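You operate a simulated robot arm through the tools that you are given. There is no shell and no other tool.

Carry out the task below with a simulated robot arm. There is one attempt and no reset: what you move stays moved.

Task
Pump the middle furnace down to under 50 micron.
Fine: shut the vent handle and press the pump button, then open the rough lever; blower switch on only under 20 torr; no trip.

It is judged by the outcome, as a careful person would: the job done as asked, and still so three seconds after it is handed in. It fails if anything else is knocked over, pushed out of place, dropped, spilled or broken.

Robot
A 6-joint arm with a two-finger gripper, on a carriage that runs on a rail from [-166, -42] to [2102, 535] (x, y) and turns from -2.897 to 2.897 rad about z. Base frame: it is fixed where the carriage stands at the start and does not move with it; the origin is on the floor, on the carriage's upright axis, x ahead of it, y to its left, z up. Readings come in mm, rad, newtons and seconds.
It reaches about 949 mm from its shoulder. Its first joint turns from -2.897 to 2.897 rad. Places, roughly: ballast knob [3700, 400, 500]; blower switch [2200, 100, 1000]; blue reset button [2000, 100, 1200]; cooling knob [2900, 200, 1000]; fill knob [2100, 100, 700]; foreline lever [3000, 300, 1200]; gas handle [1900, 0, 700]; gauge switch [1800, 0, 1000]; guard latch [3400, 500, 1300]; heater switch [2100, 100, 1000]; hold lever [3100, 300, 900]; hold switch [2000, 100, 1000]; isolator switch [3700, 500, 900]; lamps button [1800, 0, 1200]; lid latch [3900, 500, 700]; line handle [3900, 500, 1300]; main lever [2600, 200, 1400]; pump button [2200, 100, 1200]; purge knob [3900, 500, 1000]; red stop button [2100, 100, 1200]; rise button [1900, 0, 1200]; rise slider [2000, 100, 900]; rough lever [2900, 300, 1300]; tension knob [3300, 400, 1200]; trap latch [3600, 500, 700]; vent handle [2300, 100, 800]. Payload 2.54 kg.
The TCP is the grasp point between the finger pads, 23 mm short of the fingertips. In the tool frame z runs along the fingers and y along their closing line. The gripper opens to 126 mm; its body begins 82 mm behind the TCP.
Orientation is that of the tool frame in the base frame, as a unit quaternion [w, x, y, z]. With the fingers straight down and closing along the base's y, the tool's x points along the base's -x, its y along +y and its z along -z.

Tools
- The arm moves only by the tool play_rows. Its argument "increments" is a list that holds one entry, the list of rows, each a list of 7 numbers: the shift along the tool's x, y, z in mm, then the turn, a rotation vector about the tool's x, y, z in rad, then the gripper command, from -1 (fully open) to 1 (shut), values between in proportion. In form: [[[x, y, z, rx, ry, rz, grip], ...]]. A call has 1 to 20 rows; each row shifts and turns the commanded pose from where the row before left it, along the tool's axes as they then stand. A row lasts 0.2 s, in which the tool goes at most 50 mm and 0.15 rad; a call with a longer step from one row to the next is refused whole, and so is a gripper value outside its range. A pose out of reach is approached as far as the arm can. The call stops where the force on the tool passes 70 N (or 10 N more than at its start, if that is more) or the arm is blocked; 0.2 s more then pass. Each finger travels about 84.2 mm/s and halts on what it meets, pressing with about 27 N; the grip force reading is that of the motor and also rises with nothing between the fingers. The clock runs only during rows and for 0.2 s after the last one: add rows that do not move to give the fingers time. The reply holds the time, the measured pose of the TCP, the force on the tool along the base axes, the opening and the grip force, in the units named above and with some noise, with the torque about the TCP (base axes, N m) and any sound that the robot's microphone picked up.
- Cameras (640 x 400 px; columns grow to the right, rows downward): "scene" is now at [65.7, 179.7, 1326]; the picture's right is [-0.21, -0.98, 0.00], its down [-0.54, 0.12, -0.83] and it looks along [0.82, -0.17, -0.55] (base axes); focal length 274 px, centre (320, 200). "wrist" rides on the gripper at [82, 14, -122] in the tool frame; the picture's right is [-0.17, 0.99, 0.00], its down [-0.79, -0.13, -0.60] and it looks along [-0.59, -0.10, 0.80] (tool axes); focal length 243 px, centre (320, 200). There is no depth. A picture from a camera that has moved, and an enlarged one, comes with that camera's place and axes in the base frame and with its lens.
- grab_frame(camera): a new picture of that camera. The clock stands still meanwhile.
- lift_body(by): moves the trunk up (or, below 0, down) by that many mm; the arm and the scene camera ride with it, the base frame stays. It gives what a move gives, with no picture.
- roll_base(legs): drives the robot by 1 to 6 legs, each [ahead, left, turn to the left] in mm, mm and rad, along the robot's own axes; the way and the turn of a leg run together, so that a leg with both is an arc; at most 1500 mm and 3.142 rad a leg. The arm and the cameras ride along, it lands a little off, and it stops where it bumps. It keeps to its track: a leg is cut to what the track allows. It gives what a move gives.
- aim_head(pan, tilt): turns the head with the scene camera to pan (to the left, within 2.094 rad either way) and tilt (down, from -0.506 to 1.204), counted from straight ahead of the robot. It gives what a move gives.
- zoom(camera, box): a new picture of the part [left, top, right, bottom] of that camera's present view, enlarged. The clock stands still meanwhile.
- hand_in(): hands the job in; it is judged then, once.

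Places have to be worked out from the pictures, the camera data and where the tool is seen. Open the gripper and draw the arm clear of the work before you hand the job in, unless the task says otherwise.

The tools are called after "Request:" as name(argument=value, ...) on one line, values as JSON. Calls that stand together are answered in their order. play_rows: Moves the arm, as the interface text tells. Its arguments: {"type":"object","properties":{"increments":{"type":"array","items":{"type":"array","items":{"type":"array","items":{"type":"number"}}}}},"required":["increments"]} The other tools are called the same way: lift_body (by) moves the trunk up or down; roll_base (legs) drives the base; aim_head (pan, tilt) turns the head that bears the scene camera; grab_frame (camera) takes a picture; zoom (camera, box) takes an enlarged picture of a part of a camera's view; hand_in () hands the job in.

At the start:

```text
t: 0.0
tcp_pos: [529.5, -48.0, 1011.6]
orientation: [-0.001, 0.0, 1.0, 0.001]
force: [-0.4, -0.1, 0.3]
wrist_torque: [0.0, 0.01, 0.02]
width: 126.1
finger_force: 0.2
trunk travel left (down, up): [-125.0, 365.0]
robot x, y, heading: [-0.2, 0.6, -0.001]
head pan, tilt (commanded): [-0.209, 0.585]
```

scene: 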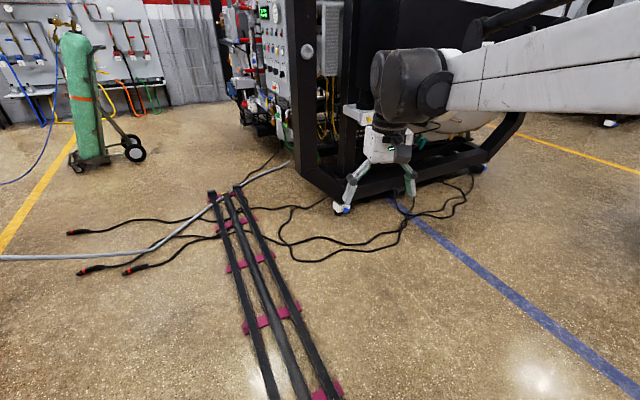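
wrist: 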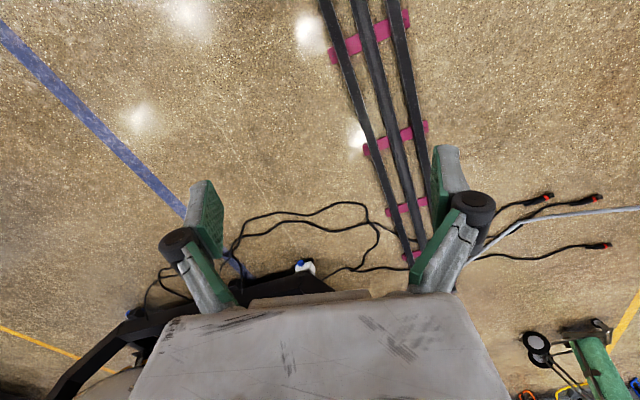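

I start by looking at the scene: the machine stands ahead and to the right, seen obliquely. I'll turn the head up a bit to see the panels.

Request:
aim_head(pan=0.0, tilt=0.15)

Request:
grab_frame(camera="scene")

```text
t: 0.9
tcp_pos: [529.0, -48.4, 1011.8]
orientation: [0.0, -0.001, 1.0, 0.0]
force: [0.4, -0.4, 0.0]
wrist_torque: [0.02, 0.01, 0.02]
width: 125.9
finger_force: 0.2
trunk travel left (down, up): [-125.0, 365.0]
robot x, y, heading: [2.8, -1.6, 0.001]
head pan, tilt (commanded): [0.0, 0.15]
```

```text
taken
camera scene: at [71.5, 198.2, 1366.0], right [0.0, -1.0, 0.0], down [-0.15, 0.0, -0.99], along [0.99, 0.0, -0.15], focal length 274 px, centre (320, 200)
```

scene: 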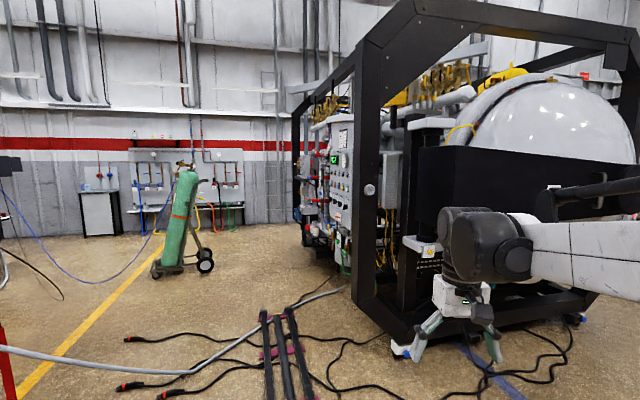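

The machine frame is ahead-right. I look around left and right to see whether there are several furnaces.

Request:
aim_head(pan=1.2, tilt=0.15)

Request:
grab_frame(camera="scene")

Request:
aim_head(pan=-1.2, tilt=0.15)

Request:
grab_frame(camera="scene")

```text
t: 2.3
tcp_pos: [529.5, -48.9, 1011.6]
orientation: [0.0, 0.0, 1.0, 0.0]
force: [0.9, -0.2, 0.3]
wrist_torque: [0.03, 0.01, -0.04]
width: 125.9
finger_force: 0.0
trunk travel left (down, up): [-125.0, 365.0]
robot x, y, heading: [0.7, -1.5, 0.002]
head pan, tilt (commanded): [1.201, 0.15]
```

```text
taken
camera scene: at [12.4, 284.6, 1366.0], right [0.93, -0.36, 0.0], down [-0.05, -0.14, -0.99], along [0.36, 0.92, -0.15], focal length 274 px, centre (320, 200)
```

scene: 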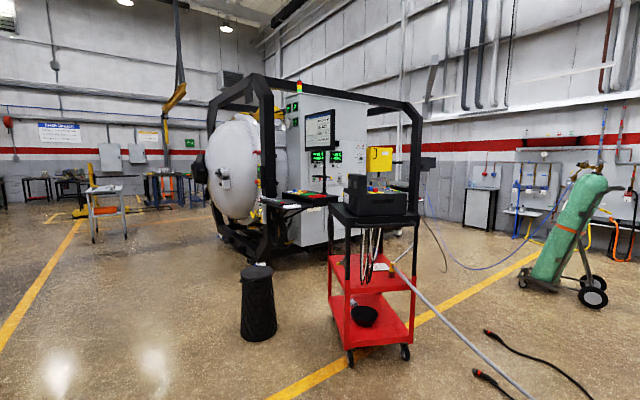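

```text
t: 4.5
tcp_pos: [529.3, -50.0, 1010.6]
orientation: [0.0, 0.0, 1.0, 0.0]
force: [-0.4, 0.1, -0.7]
wrist_torque: [0.02, -0.03, 0.02]
width: 126.0
finger_force: 0.0
trunk travel left (down, up): [-125.0, 365.0]
robot x, y, heading: [-0.1, -1.5, 0.001]
head pan, tilt (commanded): [-1.201, 0.15]
```

```text
taken
camera scene: at [12.4, 111.8, 1366.0], right [-0.93, -0.36, 0.0], down [-0.05, 0.14, -0.99], along [0.36, -0.92, -0.15], focal length 274 px, centre (320, 200)
```

scene: 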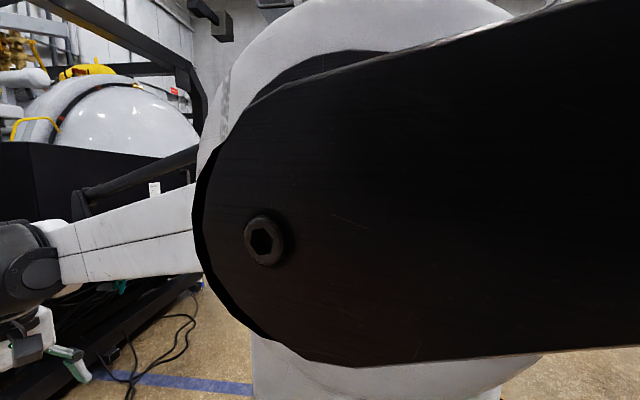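

The panel of the machine ahead matches the listed places (x≈1800–2300). Before driving, I check how my own arm is bent, so that its elbow will not strike the frame.

Request:
aim_head(pan=-0.9, tilt=0.9)

Request:
grab_frame(camera="scene")

Request:
aim_head(pan=0.0, tilt=0.15)

Request:
zoom(camera="scene", box=[270, 80, 430, 300])

```text
t: 5.6
tcp_pos: [529.6, -49.6, 1012.0]
orientation: [0.0, 0.0, 1.0, 0.0]
force: [0.3, 0.4, 1.0]
wrist_torque: [0.02, 0.02, -0.01]
width: 125.9
finger_force: 0.1
trunk travel left (down, up): [-125.0, 365.0]
robot x, y, heading: [2.0, 1.1, 0.003]
head pan, tilt (commanded): [-0.901, 0.901]
```

```text
taken
camera scene: at [25.7, 124.0, 1322.9], right [-0.85, -0.53, 0.0], down [-0.31, 0.49, -0.81], along [0.44, -0.69, -0.58], focal length 274 px, centre (320, 200)
```

scene: 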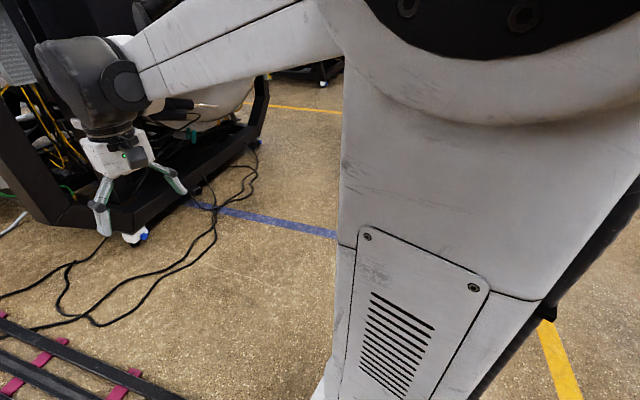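

```text
t: 6.8
tcp_pos: [528.6, -49.0, 1011.4]
orientation: [0.0, 0.0, 1.0, 0.0]
force: [1.2, -0.4, -0.8]
wrist_torque: [0.0, -0.01, 0.04]
width: 125.8
finger_force: 0.1
trunk travel left (down, up): [-125.0, 365.0]
robot x, y, heading: [-0.1, -1.8, 0.001]
head pan, tilt (commanded): [0.0, 0.15]
```

```text
1.82 times, centred on (350, 190) of scene
camera zoom: at [71.5, 198.2, 1366.0], right [0.0, -1.0, 0.0], down [-0.15, 0.0, -0.99], along [0.99, 0.0, -0.15], focal length 498 px, centre (266, 218)
```

zoom: 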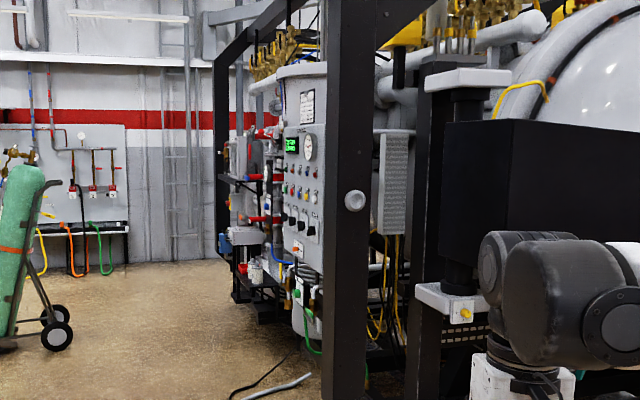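

The upper arm stands nearly upright with the elbow only ~200–250 mm to the right, so there's clearance to the panel (≈445 mm right of the rail). I turn to line up with the rail and drive partway.

Request:
roll_base(legs=[[0, 0, 0.249], [1000, 0, 0]])

Request:
aim_head(pan=-0.5, tilt=0.2)

Request:
grab_frame(camera="scene")

```text
t: 12.9
tcp_pos: [1505.1, 326.5, 1011.6]
orientation: [-0.001, -0.118, 0.993, 0.0]
force: [-1.0, 0.4, -0.2]
wrist_torque: [0.02, 0.0, 0.0]
width: 126.0
finger_force: 0.1
trunk travel left (down, up): [-125.0, 365.0]
robot x, y, heading: [978.5, 249.7, 0.235]
head pan, tilt (commanded): [0.0, 0.15]
```

```text
t: 13.8
tcp_pos: [1505.6, 326.6, 1012.4]
orientation: [0.0, -0.119, 0.993, -0.001]
force: [-0.2, 0.8, -0.1]
wrist_torque: [0.02, 0.01, 0.0]
width: 126.0
finger_force: 0.0
trunk travel left (down, up): [-125.0, 365.0]
robot x, y, heading: [983.3, 253.4, 0.236]
head pan, tilt (commanded): [-0.499, 0.201]
```

```text
taken
camera scene: at [1002.3, 413.3, 1361.3], right [-0.26, -0.97, 0.0], down [-0.19, 0.05, -0.98], along [0.95, -0.25, -0.2], focal length 274 px, centre (320, 200)
```

scene: 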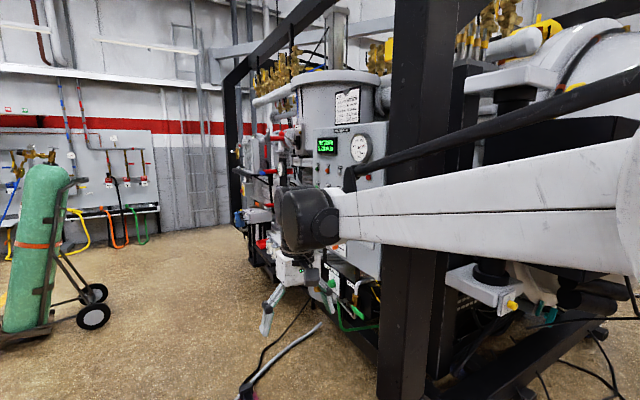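

The panel shows a green display and dial gauge. I continue 600 mm along the rail and then look squarely at the panel.

Request:
roll_base(legs=[[600, 0, 0.014]])

Request:
aim_head(pan=-0.9, tilt=0.3)

Request:
grab_frame(camera="scene")

Request:
grab_frame(camera="wrist")

```text
t: 17.2
tcp_pos: [2090.4, 482.1, 1012.4]
orientation: [0.001, -0.125, 0.992, 0.0]
force: [-0.9, -0.3, -0.2]
wrist_torque: [0.0, -0.01, 0.03]
width: 125.8
finger_force: 0.0
trunk travel left (down, up): [-125.0, 365.0]
robot x, y, heading: [1570.5, 398.8, 0.25]
head pan, tilt (commanded): [-0.499, 0.201]
```

```text
t: 18.1
tcp_pos: [2091.4, 481.7, 1012.6]
orientation: [0.0, -0.125, 0.992, -0.001]
force: [1.0, 0.1, 0.2]
wrist_torque: [0.01, 0.02, -0.01]
width: 126.3
finger_force: 0.0
trunk travel left (down, up): [-125.0, 365.0]
robot x, y, heading: [1567.1, 398.5, 0.252]
head pan, tilt (commanded): [-0.901, 0.3]
```

```text
taken
camera scene: at [1570.8, 529.4, 1352.1], right [-0.6, -0.8, 0.0], down [-0.24, 0.18, -0.96], along [0.76, -0.58, -0.3], focal length 274 px, centre (320, 200)
```

scene: 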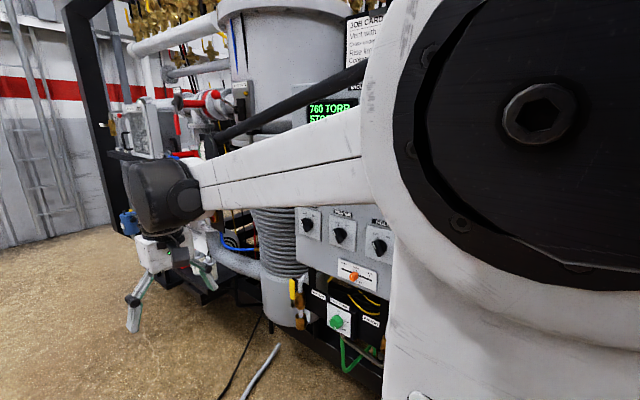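

```text
taken
camera wrist: at [2007.1, 475.8, 1132.7], right [-0.09, 1.0, 0.0], down [0.8, 0.07, 0.6], along [0.6, 0.05, -0.8], focal length 243 px, centre (320, 200)
```

wrist: 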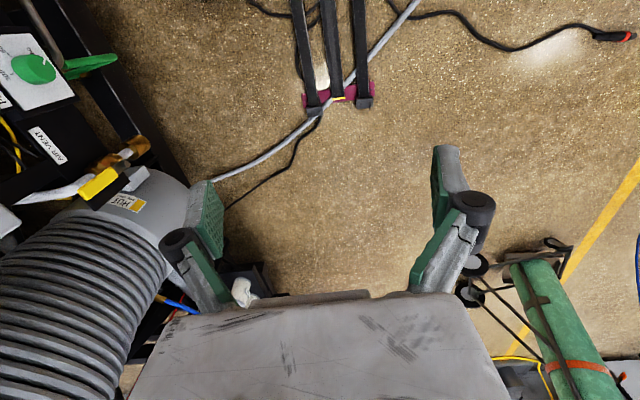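

I see a "JOB CARD" and a green display "760 TORR". I zoom in to read both.

Request:
zoom(camera="scene", box=[290, 0, 410, 130])

Request:
zoom(camera="scene", box=[230, 190, 400, 390])

```text
3.08 times, centred on (350, 65) of scene
camera zoom: at [1570.8, 529.4, 1352.1], right [-0.6, -0.8, 0.0], down [-0.24, 0.18, -0.96], along [0.76, -0.58, -0.3], focal length 843 px, centre (228, 615)
```

zoom: 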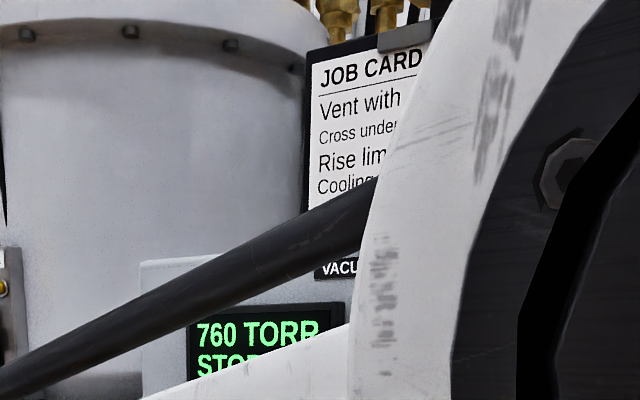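

```text
2.00 times, centred on (315, 290) of scene
camera zoom: at [1570.8, 529.4, 1352.1], right [-0.6, -0.8, 0.0], down [-0.24, 0.18, -0.96], along [0.76, -0.58, -0.3], focal length 548 px, centre (330, 20)
```

zoom: 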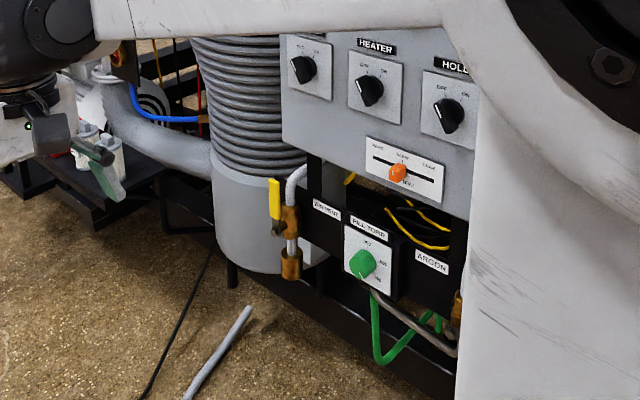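

The forearm and elbow block the card. I swing the arm about the first joint to the left (clear floor) to free the view of the panel.

Request:
play_rows(increments=[[[2.3, 49, 0, 0, 0, -0.094, -1], [2.3, 49, 0, 0, 0, -0.094, -1], [2.3, 49, 0, 0, 0, -0.094, -1], [2.3, 49, 0, 0, 0, -0.094, -1], [2.3, 49, 0, 0, 0, -0.094, -1], [2.3, 49, 0, 0, 0, -0.094, -1], [2.3, 49, 0, 0, 0, -0.094, -1], [2.3, 49, 0, 0, 0, -0.094, -1], [2.3, 49, 0, 0, 0, -0.094, -1], [2.3, 49, 0, 0, 0, -0.094, -1], [2.3, 49, 0, 0, 0, -0.094, -1], [2.3, 49, 0, 0, 0, -0.094, -1], [2.3, 49, 0, 0, 0, -0.094, -1], [2.3, 49, 0, 0, 0, -0.094, -1]]])

Request:
grab_frame(camera="scene")

```text
t: 21.3
tcp_pos: [1657.3, 878.2, 1009.1]
orientation: [0.0, -0.653, 0.758, 0.0]
force: [0.4, 0.6, -0.1]
wrist_torque: [0.0, 0.01, -0.01]
width: 125.8
finger_force: 0.0
trunk travel left (down, up): [-125.0, 365.0]
robot x, y, heading: [1567.2, 397.2, 0.251]
head pan, tilt (commanded): [-0.901, 0.3]
stopped in row 14: the arm was blocked; the commanded pose is now the measured one
```

```text
taken
camera scene: at [1581.5, 547.2, 1359.3], right [-0.41, -0.91, 0.0], down [-0.2, 0.09, -0.98], along [0.89, -0.4, -0.22], focal length 274 px, centre (320, 200)
```

scene: 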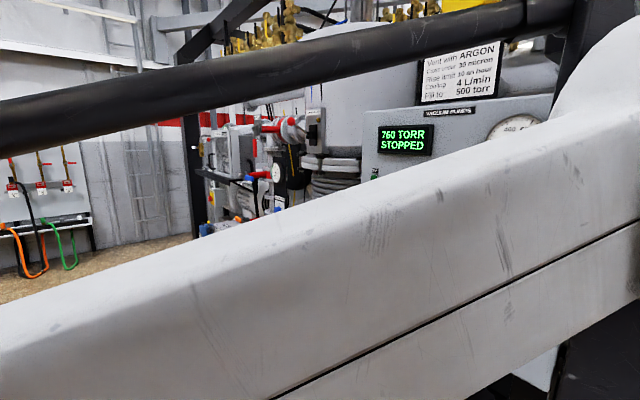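

The forearm touched the head (camera moved a little). I back the arm off right by three rows and then re-aim the head.

Request:
play_rows(increments=[[[2.3, -49, 0, 0, 0, 0.094, -1], [2.3, -49, 0, 0, 0, 0.094, -1], [2.3, -49, 0, 0, 0, 0.094, -1], [2.3, -49, 0, 0, 0, 0.094, -1]]])

Request:
aim_head(pan=-0.9, tilt=0.1)

Request:
grab_frame(camera="scene")

```text
t: 22.3
tcp_pos: [1840.6, 814.3, 1012.3]
orientation: [-0.001, -0.5, 0.866, 0.0]
force: [-0.5, 0.2, 0.1]
wrist_torque: [-0.02, 0.0, 0.0]
width: 125.9
finger_force: 0.0
trunk travel left (down, up): [-125.0, 365.0]
robot x, y, heading: [1567.4, 394.6, 0.252]
head pan, tilt (commanded): [-0.901, 0.3]
```

```text
t: 23.0
tcp_pos: [1840.0, 814.3, 1012.2]
orientation: [0.0, -0.501, 0.866, 0.0]
force: [0.1, 0.1, -0.5]
wrist_torque: [0.01, 0.01, 0.0]
width: 126.1
finger_force: 0.0
trunk travel left (down, up): [-125.0, 365.0]
robot x, y, heading: [1567.1, 397.6, 0.253]
head pan, tilt (commanded): [-0.901, 0.099]
```

```text
taken
camera scene: at [1569.8, 530.1, 1370.6], right [-0.6, -0.8, 0.0], down [-0.08, 0.06, -0.99], along [0.79, -0.6, -0.1], focal length 274 px, centre (320, 200)
```

scene: 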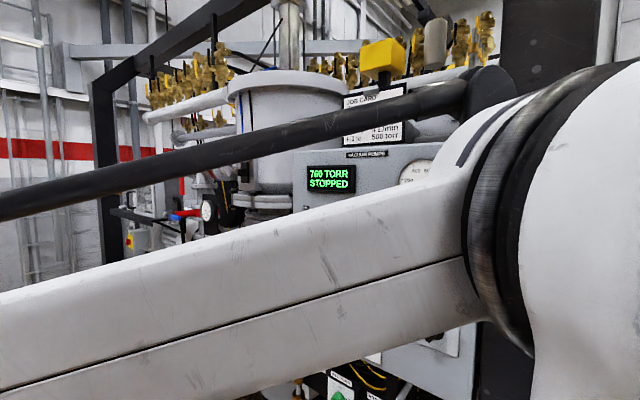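

The display reads 760 TORR / STOPPED. The head view stays hampered by the arm, so I'll use the wrist camera on the panel: first swing the arm back ahead along the rail.

Request:
play_rows(increments=[[[2.3, -49, 0, 0, 0, 0.094, -1], [2.3, -49, 0, 0, 0, 0.094, -1], [2.3, -49, 0, 0, 0, 0.094, -1], [2.3, -49, 0, 0, 0, 0.094, -1], [2.3, -49, 0, 0, 0, 0.094, -1], [2.3, -49, 0, 0, 0, 0.094, -1], [2.3, -49, 0, 0, 0, 0.094, -1], [2.3, -49, 0, 0, 0, 0.094, -1]]])

Request:
play_rows(increments=[[[0, 0, 0, 0.1428, 0, 0, -1], [0, 0, 0, 0.1428, 0, 0, -1], [0, 0, 0, 0.1428, 0, 0, -1], [0, 0, 0, 0.1428, 0, 0, -1], [0, 0, 0, 0.1428, 0, 0, -1], [0, 0, 0, 0.1428, 0, 0, -1], [0, 0, 0, 0.1428, 0, 0, -1], [0, 0, 0, 0.1428, 0, 0, -1], [0, 0, 0, 0.1428, 0, 0, -1], [0, 0, 0, 0.1428, 0, 0, -1], [0, 0, 0, 0.1428, 0, 0, -1]]])

Request:
grab_frame(camera="wrist")

Request:
grab_frame(camera="scene")

```text
t: 24.8
tcp_pos: [2077.8, 514.8, 1012.1]
orientation: [0.0, -0.147, 0.989, 0.0]
force: [-0.5, 0.1, 0.3]
wrist_torque: [-0.03, 0.0, 0.01]
width: 125.9
finger_force: 0.1
trunk travel left (down, up): [-125.0, 365.0]
robot x, y, heading: [1566.7, 400.3, 0.248]
head pan, tilt (commanded): [-0.901, 0.099]
```

```text
t: 27.2
tcp_pos: [2078.0, 514.8, 1012.0]
orientation: [-0.105, 0.105, -0.699, 0.7]
force: [-0.3, -0.2, -0.1]
wrist_torque: [-0.03, 0.0, 0.01]
width: 125.9
finger_force: 0.1
trunk travel left (down, up): [-125.0, 365.0]
robot x, y, heading: [1565.9, 394.7, 0.249]
head pan, tilt (commanded): [-0.901, 0.099]
```

```text
taken
camera wrist: at [1962.6, 606.8, 996.6], right [0.16, 0.05, -0.99], down [0.58, 0.8, 0.13], along [0.8, -0.6, 0.1], focal length 243 px, centre (320, 200)
```

wrist: 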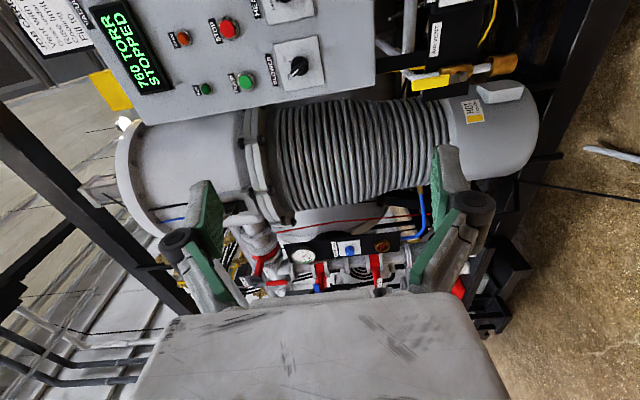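

```text
taken
camera scene: at [1569.6, 529.9, 1370.7], right [-0.6, -0.8, 0.0], down [-0.08, 0.06, -1.0], along [0.79, -0.6, -0.1], focal length 274 px, centre (320, 200)
```

scene: 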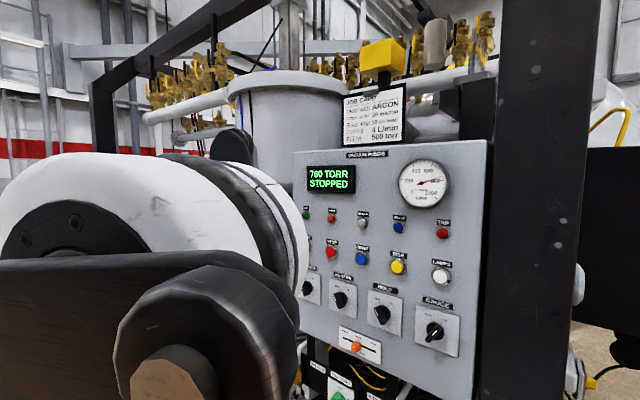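

Now the scene camera sees most of the panel. I zoom to read it and the wrist view for the vent handle.

Request:
zoom(camera="scene", box=[290, 80, 500, 240])

Request:
zoom(camera="scene", box=[290, 230, 490, 400])

Request:
zoom(camera="wrist", box=[20, 0, 340, 130])

Request:
zoom(camera="wrist", box=[340, 0, 580, 160])

```text
2.50 times, centred on (395, 160) of scene
camera zoom: at [1569.6, 529.9, 1370.7], right [-0.6, -0.8, 0.0], down [-0.08, 0.06, -1.0], along [0.79, -0.6, -0.1], focal length 685 px, centre (132, 300)
```

zoom: 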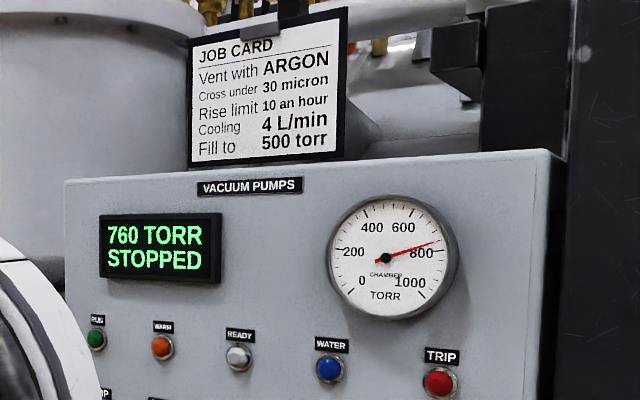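

```text
2.35 times, centred on (390, 315) of scene
camera zoom: at [1569.6, 529.9, 1370.7], right [-0.6, -0.8, 0.0], down [-0.08, 0.06, -1.0], along [0.79, -0.6, -0.1], focal length 644 px, centre (155, -71)
```

zoom: 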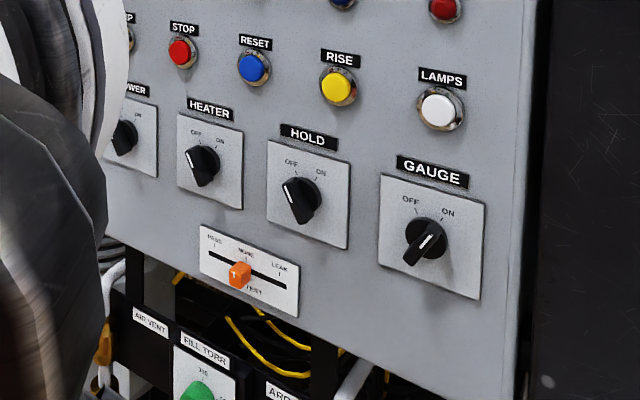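

```text
2.00 times, centred on (180, 65) of wrist
camera zoom: at [1962.6, 606.8, 996.6], right [0.16, 0.05, -0.99], down [0.58, 0.8, 0.13], along [0.8, -0.6, 0.1], focal length 485 px, centre (600, 470)
```

zoom: 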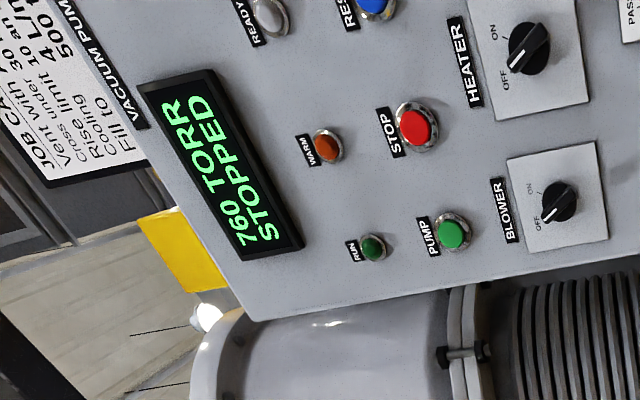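

```text
2.50 times, centred on (460, 80) of wrist
camera zoom: at [1962.6, 606.8, 996.6], right [0.16, 0.05, -0.99], down [0.58, 0.8, 0.13], along [0.8, -0.6, 0.1], focal length 606 px, centre (-30, 500)
```

zoom: 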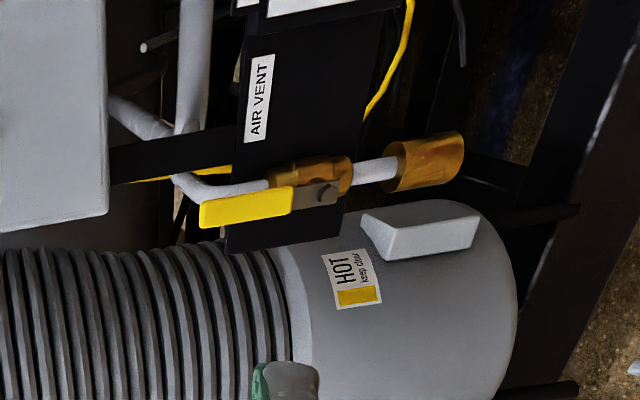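

I locate: pump button ≈ (2197, 104, 1167), stop ≈ (2108, 82, 1166), blower knob ≈ (2185, 105, 1049), panel face at about 441 mm right of the rail. The vent's yellow handle is upright, along its pipe (open), near (2262, 119, 730–825). I check the arm's posture with the head before moving closer.

Request:
aim_head(pan=-0.2, tilt=0.35)

Request:
grab_frame(camera="scene")

```text
t: 28.3
tcp_pos: [2077.7, 515.1, 1010.8]
orientation: [0.104, -0.105, 0.7, -0.698]
force: [0.1, -0.5, 0.6]
wrist_torque: [-0.02, 0.02, 0.03]
width: 125.8
finger_force: 0.0
trunk travel left (down, up): [-125.0, 365.0]
robot x, y, heading: [1567.9, 398.4, 0.254]
head pan, tilt (commanded): [-0.201, 0.351]
```

```text
taken
camera scene: at [1589.5, 590.4, 1347.3], right [0.05, -1.0, 0.0], down [-0.34, -0.02, -0.94], along [0.94, 0.05, -0.34], focal length 274 px, centre (320, 200)
```

scene: 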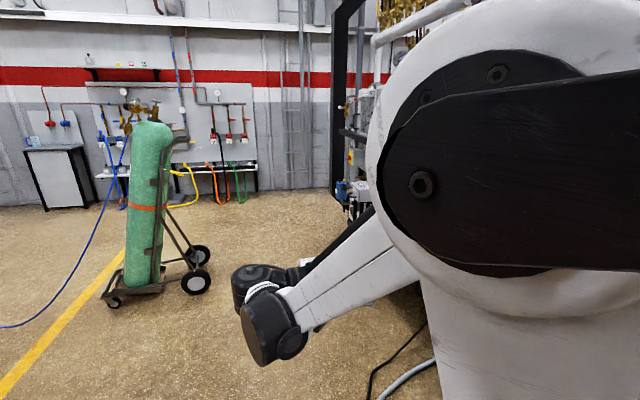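

Elbow is high and the forearm reaches forward-left, tool pointing at the panel. I roll the tool upright (camera above), fix its yaw, and raise it to button height, still ~430 mm from the panel.

Request:
play_rows(increments=[[[0, 0, 0, 0, 0, -0.1428, -1], [0, 0, 0, 0, 0, -0.1428, -1], [0, 0, 0, 0, 0, -0.1428, -1], [0, 0, 0, 0, 0, -0.1428, -1], [0, 0, 0, 0, 0, -0.1428, -1], [0, 0, 0, 0, 0, -0.1428, -1], [0, 0, 0, 0, 0, -0.1428, -1], [0, 0, 0, 0, 0, -0.1428, -1], [0, 0, 0, 0, 0, -0.1428, -1], [0, 0, 0, 0, 0, -0.1428, -1], [0, 0, 0, 0, 0, -0.1428, -1], [0, 0, 0, -0.049, 0, 0, -1], [40, 0, 0, 0, 0, 0, -1], [40, 0, 0, 0, 0, 0, -1], [40, 0, 0, 0, 0, 0, -1], [0, 0, 40, 0, 0, 0, -1], [0, 0, 40, 0, 0, 0, -1]]])

Request:
grab_frame(camera="wrist")

Request:
grab_frame(camera="scene")

```text
t: 31.9
tcp_pos: [2097.8, 437.7, 1131.9]
orientation: [0.433, 0.558, -0.434, 0.559]
force: [-0.2, 0.4, -1.4]
wrist_torque: [-0.02, -0.01, -0.01]
width: 125.9
finger_force: 0.1
trunk travel left (down, up): [-125.0, 365.0]
robot x, y, heading: [1565.4, 399.6, 0.252]
head pan, tilt (commanded): [-0.201, 0.351]
```

```text
taken
camera wrist: at [2053.5, 551.1, 1213.2], right [-0.96, -0.24, -0.17], down [-0.02, 0.61, -0.79], along [0.29, -0.75, -0.59], focal length 243 px, centre (320, 200)
```

wrist: 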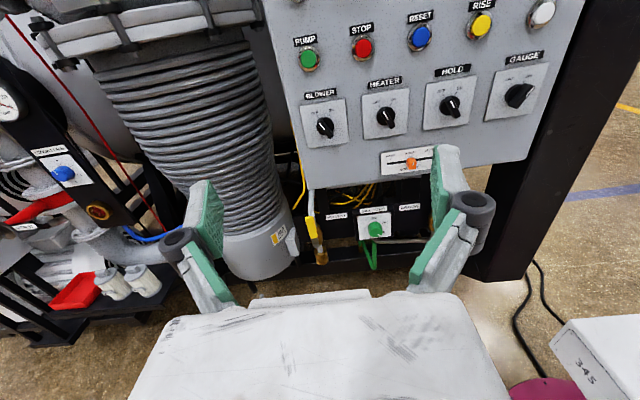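

```text
taken
camera scene: at [1589.3, 591.2, 1347.2], right [0.05, -1.0, 0.0], down [-0.34, -0.02, -0.94], along [0.94, 0.05, -0.34], focal length 274 px, centre (320, 200)
```

scene: 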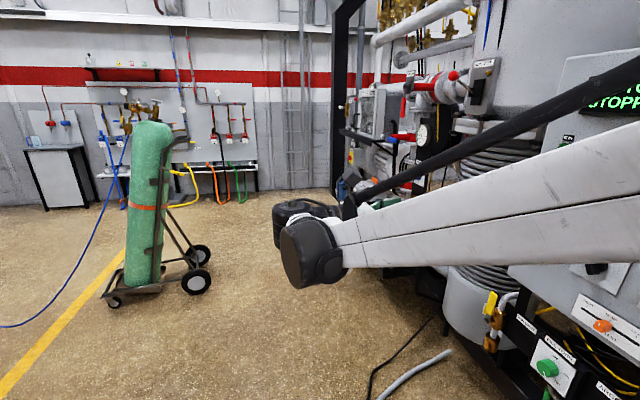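

The upright wrist view shows everything. I zoom in on the vent valve and on the button rows.

Request:
zoom(camera="wrist", box=[250, 170, 450, 290])

Request:
zoom(camera="wrist", box=[280, 0, 560, 180])

Request:
zoom(camera="scene", box=[420, 260, 640, 400])

Request:
zoom(camera="scene", box=[320, 0, 520, 200])

```text
3.20 times, centred on (350, 230) of wrist
camera zoom: at [2053.5, 551.1, 1213.2], right [-0.96, -0.24, -0.17], down [-0.02, 0.61, -0.79], along [0.29, -0.75, -0.59], focal length 776 px, centre (224, 104)
```

zoom: 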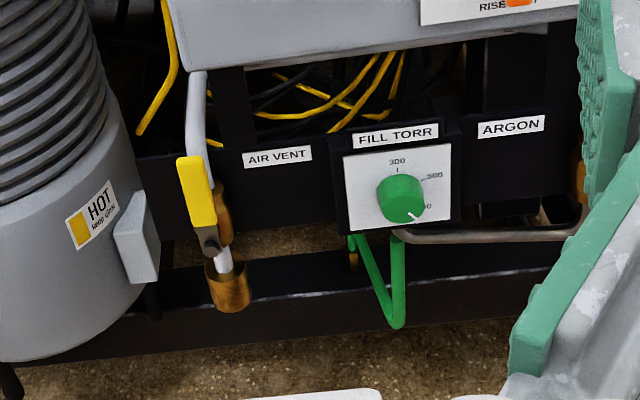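

```text
2.22 times, centred on (420, 90) of wrist
camera zoom: at [2053.5, 551.1, 1213.2], right [-0.96, -0.24, -0.17], down [-0.02, 0.61, -0.79], along [0.29, -0.75, -0.59], focal length 539 px, centre (98, 444)
```

zoom: 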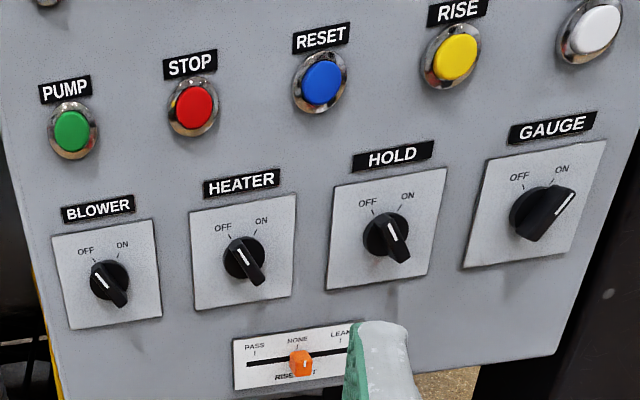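

```text
2.86 times, centred on (530, 330) of scene
camera zoom: at [1589.3, 591.2, 1347.2], right [0.05, -1.0, 0.0], down [-0.34, -0.02, -0.94], along [0.94, 0.05, -0.34], focal length 782 px, centre (-280, -171)
```

zoom: 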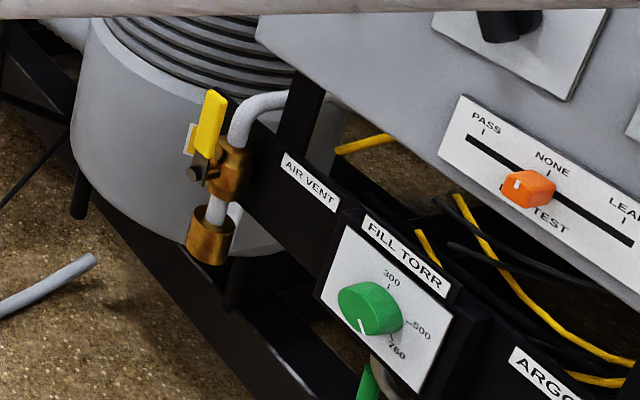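

```text
2.00 times, centred on (420, 100) of scene
camera zoom: at [1589.3, 591.2, 1347.2], right [0.05, -1.0, 0.0], down [-0.34, -0.02, -0.94], along [0.94, 0.05, -0.34], focal length 548 px, centre (120, 400)
```

zoom: 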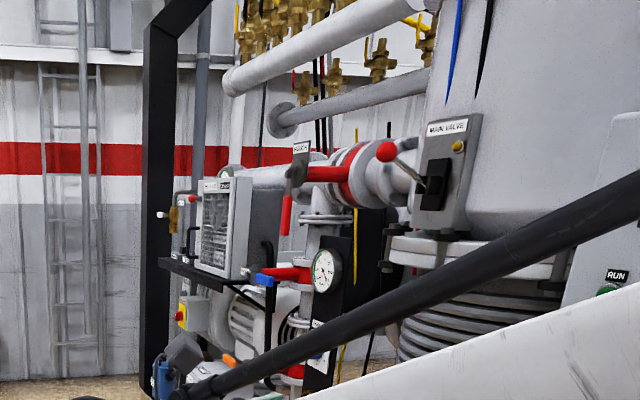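

The vent valve is a ball valve with its bolt facing me and its yellow handle up along the pipe. I look at the ARGON gas valve beside it, to learn which way a shut handle lies.

Request:
aim_head(pan=-0.75, tilt=0.65)

Request:
grab_frame(camera="scene")

```text
t: 32.8
tcp_pos: [2097.1, 437.4, 1132.4]
orientation: [0.434, 0.558, -0.434, 0.558]
force: [-0.7, -0.1, -0.2]
wrist_torque: [0.03, 0.03, -0.01]
width: 125.9
finger_force: 0.1
trunk travel left (down, up): [-125.0, 365.0]
robot x, y, heading: [1567.6, 400.7, 0.248]
head pan, tilt (commanded): [-0.75, 0.649]
```

```text
taken
camera scene: at [1572.8, 544.3, 1320.3], right [-0.48, -0.88, 0.0], down [-0.53, 0.29, -0.8], along [0.7, -0.38, -0.6], focal length 274 px, centre (320, 200)
```

scene: 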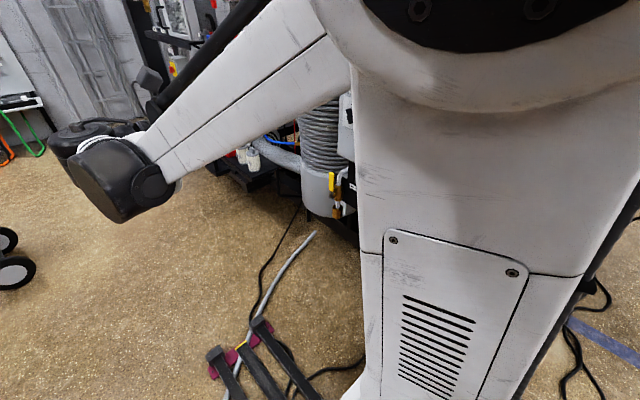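

The upper arm blocks that view. I shift the tool 120 mm to the right along the panel so the wrist camera sees the argon handle between the fingers.

Request:
play_rows(increments=[[[0, 40, 0, 0, 0, 0, -1], [0, 40, 0, 0, 0, 0, -1], [0, 40, 0, 0, 0, 0, -1], [0, 0, 0, 0, 0, 0, -1]]])

Request:
zoom(camera="wrist", box=[230, 160, 440, 290])

```text
t: 33.8
tcp_pos: [1980.5, 405.9, 1130.6]
orientation: [0.435, 0.558, -0.435, 0.558]
force: [0.3, 0.2, 0.3]
wrist_torque: [-0.03, -0.03, 0.04]
width: 126.2
finger_force: 0.0
trunk travel left (down, up): [-125.0, 365.0]
robot x, y, heading: [1566.5, 398.4, 0.254]
head pan, tilt (commanded): [-0.75, 0.649]
```

```text
3.05 times, centred on (335, 225) of wrist
camera zoom: at [1937.3, 520.5, 1211.5], right [-0.96, -0.24, -0.17], down [-0.02, 0.61, -0.79], along [0.29, -0.75, -0.59], focal length 739 px, centre (274, 124)
```

zoom: 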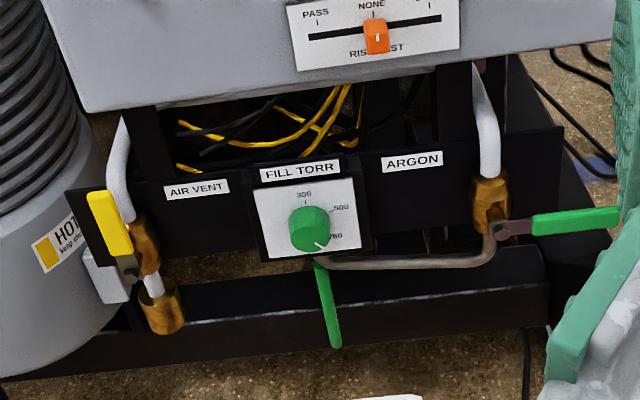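

The shut argon handle points horizontally to the right, so the vent shuts by turning its handle from up to right (clockwise as I face it). Triangulation: vent pivot ≈ (2258,127,728), handle top ≈ (2248,137,833); the hot tank is well behind (~230 mm). I move the open gripper in front of the handle, still ~220 mm short.

Request:
play_rows(increments=[[[-41.6, -24.5, 0, 0, 0, 0, -1], [-41.6, -24.5, 0, 0, 0, 0, -1], [-41.6, -24.5, 0, 0, 0, 0, -1], [-41.6, -24.5, 0, 0, 0, 0, -1], [-41.6, -24.5, 0, 0, 0, 0, -1], [-41.6, -24.5, 0, 0, 0, 0, -1], [-41.6, -24.5, 0, 0, 0, 0, -1], [-41.6, -24.5, 0, 0, 0, 0, -1], [0, 0, 40, 0, 0, 0, -0.4], [0, 0, 40, 0, 0, 0, -0.4], [0, 0, 0, 0, 0, 0, -0.4]]])

Request:
grab_frame(camera="wrist")

Request:
aim_head(pan=-0.5, tilt=0.4)

Request:
grab_frame(camera="scene")

```text
t: 36.2
tcp_pos: [2189.1, 379.9, 798.1]
orientation: [0.435, 0.558, -0.434, 0.558]
force: [0.1, -0.1, -0.6]
wrist_torque: [0.0, 0.03, -0.01]
width: 88.3
finger_force: 0.0
trunk travel left (down, up): [-125.0, 365.0]
robot x, y, heading: [1564.8, 398.1, 0.25]
head pan, tilt (commanded): [-0.75, 0.649]
```

```text
taken
camera wrist: at [2144.9, 493.9, 879.5], right [-0.96, -0.24, -0.17], down [-0.02, 0.61, -0.79], along [0.29, -0.75, -0.59], focal length 243 px, centre (320, 200)
```

wrist: 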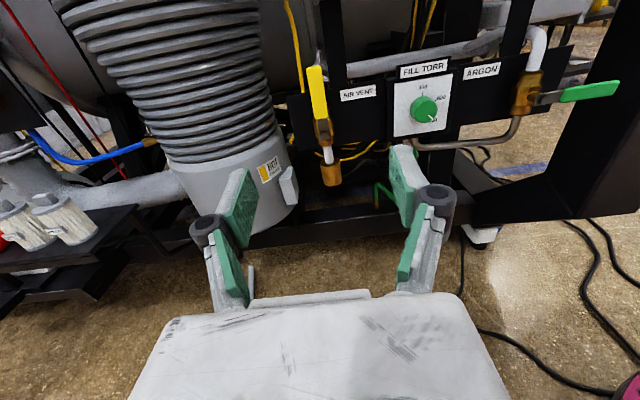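

```text
t: 37.0
tcp_pos: [2189.6, 380.1, 798.2]
orientation: [0.433, 0.558, -0.434, 0.558]
force: [0.3, -0.4, -0.6]
wrist_torque: [-0.03, 0.01, 0.0]
width: 88.3
finger_force: 0.1
trunk travel left (down, up): [-125.0, 365.0]
robot x, y, heading: [1565.3, 396.5, 0.253]
head pan, tilt (commanded): [-0.499, 0.4]
```

```text
taken
camera scene: at [1586.3, 563.0, 1342.7], right [-0.25, -0.97, 0.0], down [-0.38, 0.1, -0.92], along [0.89, -0.23, -0.39], focal length 274 px, centre (320, 200)
```

scene: 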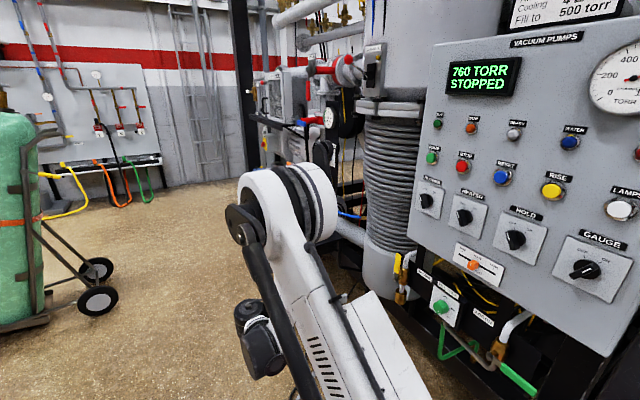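

The tool axis lines up with the handle (s≈2215). I advance 225 mm towards it, leaving ~29 mm, and look again.

Request:
play_rows(increments=[[[0, 0, 45, 0, 0, 0, -0.4], [0, 0, 45, 0, 0, 0, -0.4], [0, 0, 45, 0, 0, 0, -0.4], [0, 0, 45, 0, 0, 0, -0.4], [0, 0, 45, 0, 0, 0, -0.4], [0, 0, 0, 0, 0, 0, -0.4]]])

Request:
grab_frame(camera="wrist")

Request:
zoom(camera="scene", box=[300, 180, 540, 400])

```text
t: 38.4
tcp_pos: [2244.2, 162.0, 796.1]
orientation: [0.434, 0.558, -0.434, 0.558]
force: [0.6, -0.2, -0.5]
wrist_torque: [0.02, 0.0, -0.02]
width: 88.3
finger_force: 0.0
trunk travel left (down, up): [-125.0, 365.0]
robot x, y, heading: [1567.0, 395.4, 0.252]
head pan, tilt (commanded): [-0.499, 0.4]
```

```text
taken
camera wrist: at [2199.0, 275.4, 878.0], right [-0.96, -0.24, -0.17], down [-0.02, 0.61, -0.79], along [0.29, -0.75, -0.59], focal length 243 px, centre (320, 200)
```

wrist: 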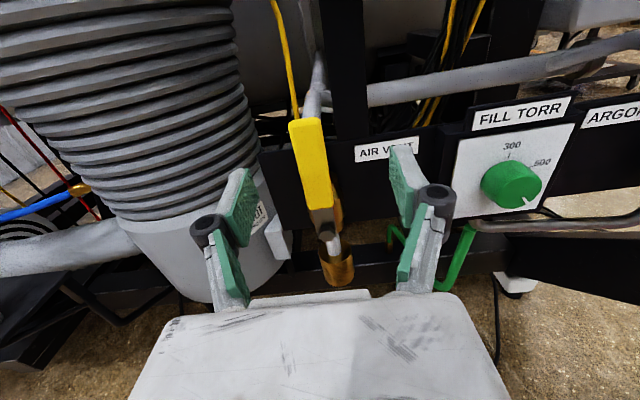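

```text
1.82 times, centred on (420, 290) of scene
camera zoom: at [1586.3, 563.1, 1342.8], right [-0.24, -0.97, 0.0], down [-0.38, 0.1, -0.92], along [0.89, -0.23, -0.39], focal length 498 px, centre (138, 36)
```

zoom: 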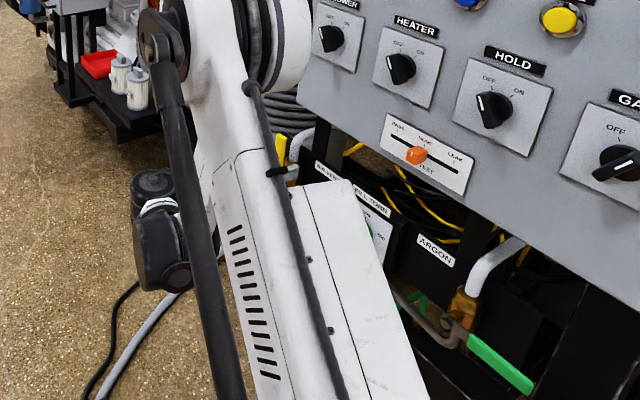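

The sleeve spans z≈753–832 with the pivot near (2258,124,722). I advance the last 27 mm and close the fingers on the yellow sleeve.

Request:
play_rows(increments=[[[0, -2, 14, 0, 0, 0, -0.4], [0, 0, 13, 0, 0, 0, -0.4], [0, 0, 0, 0, 0, 0, 0.2], [0, 0, 0, 0, 0, 0, 1], [0, 0, 0, 0, 0, 0, 1], [0, 0, 0, 0, 0, 0, 1], [0, 0, 0, 0, 0, 0, 1]]])

Request:
grab_frame(camera="wrist")

```text
t: 40.0
tcp_pos: [2255.0, 135.4, 797.5]
orientation: [0.434, 0.558, -0.434, 0.559]
force: [32.8, -10.8, 14.6]
wrist_torque: [0.27, -1.41, 0.28]
width: 16.9
finger_force: 43.1
trunk travel left (down, up): [-125.0, 365.0]
robot x, y, heading: [1565.6, 397.4, 0.25]
head pan, tilt (commanded): [-0.499, 0.4]
```

```text
taken
camera wrist: at [2210.6, 248.9, 878.6], right [-0.96, -0.24, -0.17], down [-0.02, 0.61, -0.79], along [0.29, -0.75, -0.59], focal length 243 px, centre (320, 200)
```

wrist: 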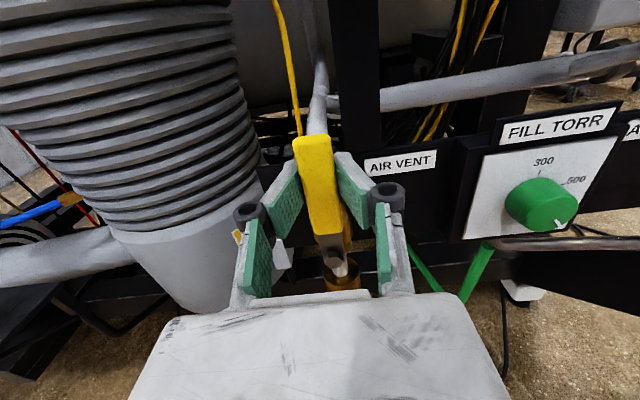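

The fingers hold the sleeve (17 mm), with ~30 N sideways strain. I begin turning it clockwise (top to the right) about the pivot in small steps and watch the force.

Request:
play_rows(increments=[[[-0.2, 3.8, 0, 0, 0, 0.05, 1], [-0.2, 3.8, 0, 0, 0, 0.05, 1], [-0.4, 7.6, 0, 0, 0, 0.1, 1]]])

Request:
grab_frame(camera="wrist")

```text
t: 40.7
tcp_pos: [2255.9, 135.1, 795.8]
orientation: [0.399, 0.536, -0.461, 0.584]
force: [28.3, -8.8, 0.6]
wrist_torque: [0.61, 1.01, 0.13]
width: 19.2
finger_force: 44.4
trunk travel left (down, up): [-125.0, 365.0]
robot x, y, heading: [1567.7, 402.9, 0.257]
head pan, tilt (commanded): [-0.499, 0.4]
stopped in row 3: the force on the tool passed its limit at 79 N (the readings are from after the stop); the commanded pose is now the measured one
```

```text
taken
camera wrist: at [2199.9, 245.8, 875.5], right [-0.93, -0.25, -0.27], down [0.06, 0.63, -0.77], along [0.36, -0.73, -0.57], focal length 243 px, centre (320, 200)
```

wrist: 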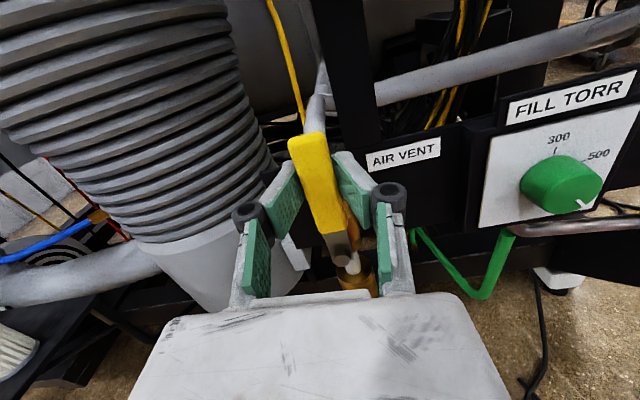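

It would not budge that way (79 N, against a stop), so this handle likely swings the other way. I ease the strain and try counter-clockwise (top to the left), again in small steps.

Request:
play_rows(increments=[[[0, -1, 0, 0, 0, -0.05, 1], [0, -1, 0, 0, 0, -0.05, 1], [-0.1, -3, 0, 0, 0, -0.04, 1], [-0.1, -3.8, 0, 0, 0, -0.05, 1], [-0.1, -3.8, 0, 0, 0, -0.05, 1]]])

Request:
grab_frame(camera="wrist")

```text
t: 41.9
tcp_pos: [2262.7, 137.0, 796.0]
orientation: [0.468, 0.586, -0.395, 0.53]
force: [14.3, -16.0, -4.7]
wrist_torque: [0.43, -0.69, 0.03]
width: 17.3
finger_force: 42.3
trunk travel left (down, up): [-125.0, 365.0]
robot x, y, heading: [1566.5, 403.5, 0.253]
head pan, tilt (commanded): [-0.499, 0.4]
```

```text
taken
camera wrist: at [2227.8, 252.9, 878.9], right [-0.97, -0.25, -0.04], down [-0.12, 0.59, -0.8], along [0.22, -0.77, -0.6], focal length 243 px, centre (320, 200)
```

wrist: 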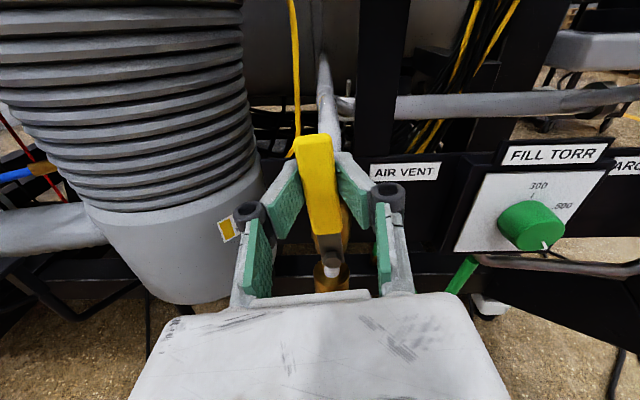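

The handle seems to follow with falling force. I go on counter-clockwise in small steps.

Request:
play_rows(increments=[[[-0.1, -3.8, 0, 0, 0, -0.05, 1], [-0.1, -3.8, 0, 0, 0, -0.05, 1], [-0.1, -3.8, 0, 0, 0, -0.05, 1], [-0.1, -3.8, 0, 0, 0, -0.05, 1]]])

Request:
grab_frame(camera="wrist")

```text
t: 42.9
tcp_pos: [2276.1, 140.7, 792.7]
orientation: [0.519, 0.623, -0.334, 0.481]
force: [2.1, -21.3, -2.0]
wrist_torque: [0.04, 0.12, 0.0]
width: 16.8
finger_force: 42.7
trunk travel left (down, up): [-125.0, 365.0]
robot x, y, heading: [1566.9, 398.2, 0.245]
head pan, tilt (commanded): [-0.499, 0.4]
```

```text
taken
camera wrist: at [2257.8, 260.5, 874.6], right [-0.95, -0.25, 0.16], down [-0.28, 0.55, -0.79], along [0.11, -0.8, -0.59], focal length 243 px, centre (320, 200)
```

wrist: 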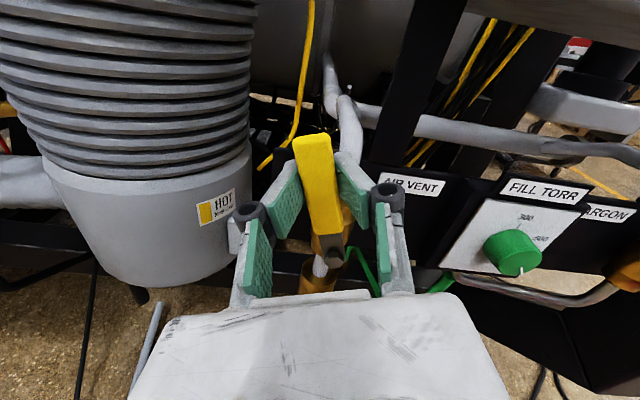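

The handle is turning with the grip and little force now (≈0.3 rad done). I continue counter-clockwise.

Request:
play_rows(increments=[[[-0.3, -7.6, 0.3, 0, 0, -0.1, 1], [-0.3, -7.6, 0.3, 0, 0, -0.1, 1], [-0.3, -7.6, 0.3, 0, 0, -0.1, 1], [-0.3, -7.6, 0.3, 0, 0, -0.1, 1], [-0.3, -7.6, 0.3, 0, 0, -0.1, 1], [-0.3, -7.6, 0.3, 0, 0, -0.1, 1]]])

Request:
grab_frame(camera="wrist")

```text
t: 44.3
tcp_pos: [2311.6, 147.1, 769.3]
orientation: [0.638, 0.694, -0.136, 0.306]
force: [-29.9, -19.5, -4.7]
wrist_torque: [-0.22, 1.1, -0.15]
width: 17.1
finger_force: 42.1
trunk travel left (down, up): [-125.0, 365.0]
robot x, y, heading: [1565.6, 398.5, 0.252]
head pan, tilt (commanded): [-0.499, 0.4]
```

```text
taken
camera wrist: at [2335.2, 279.2, 828.2], right [-0.7, -0.18, 0.69], down [-0.69, 0.44, -0.58], along [-0.2, -0.88, -0.43], focal length 243 px, centre (320, 200)
```

wrist: 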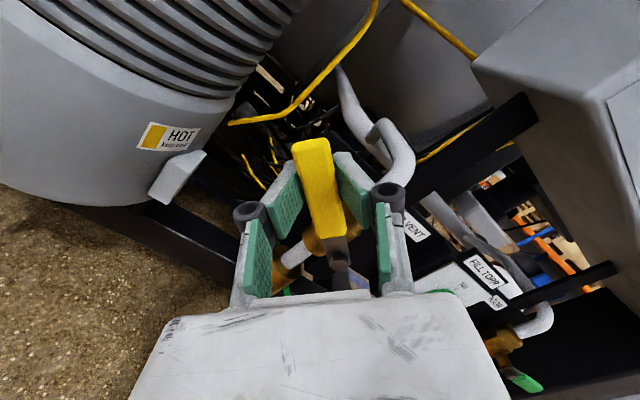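

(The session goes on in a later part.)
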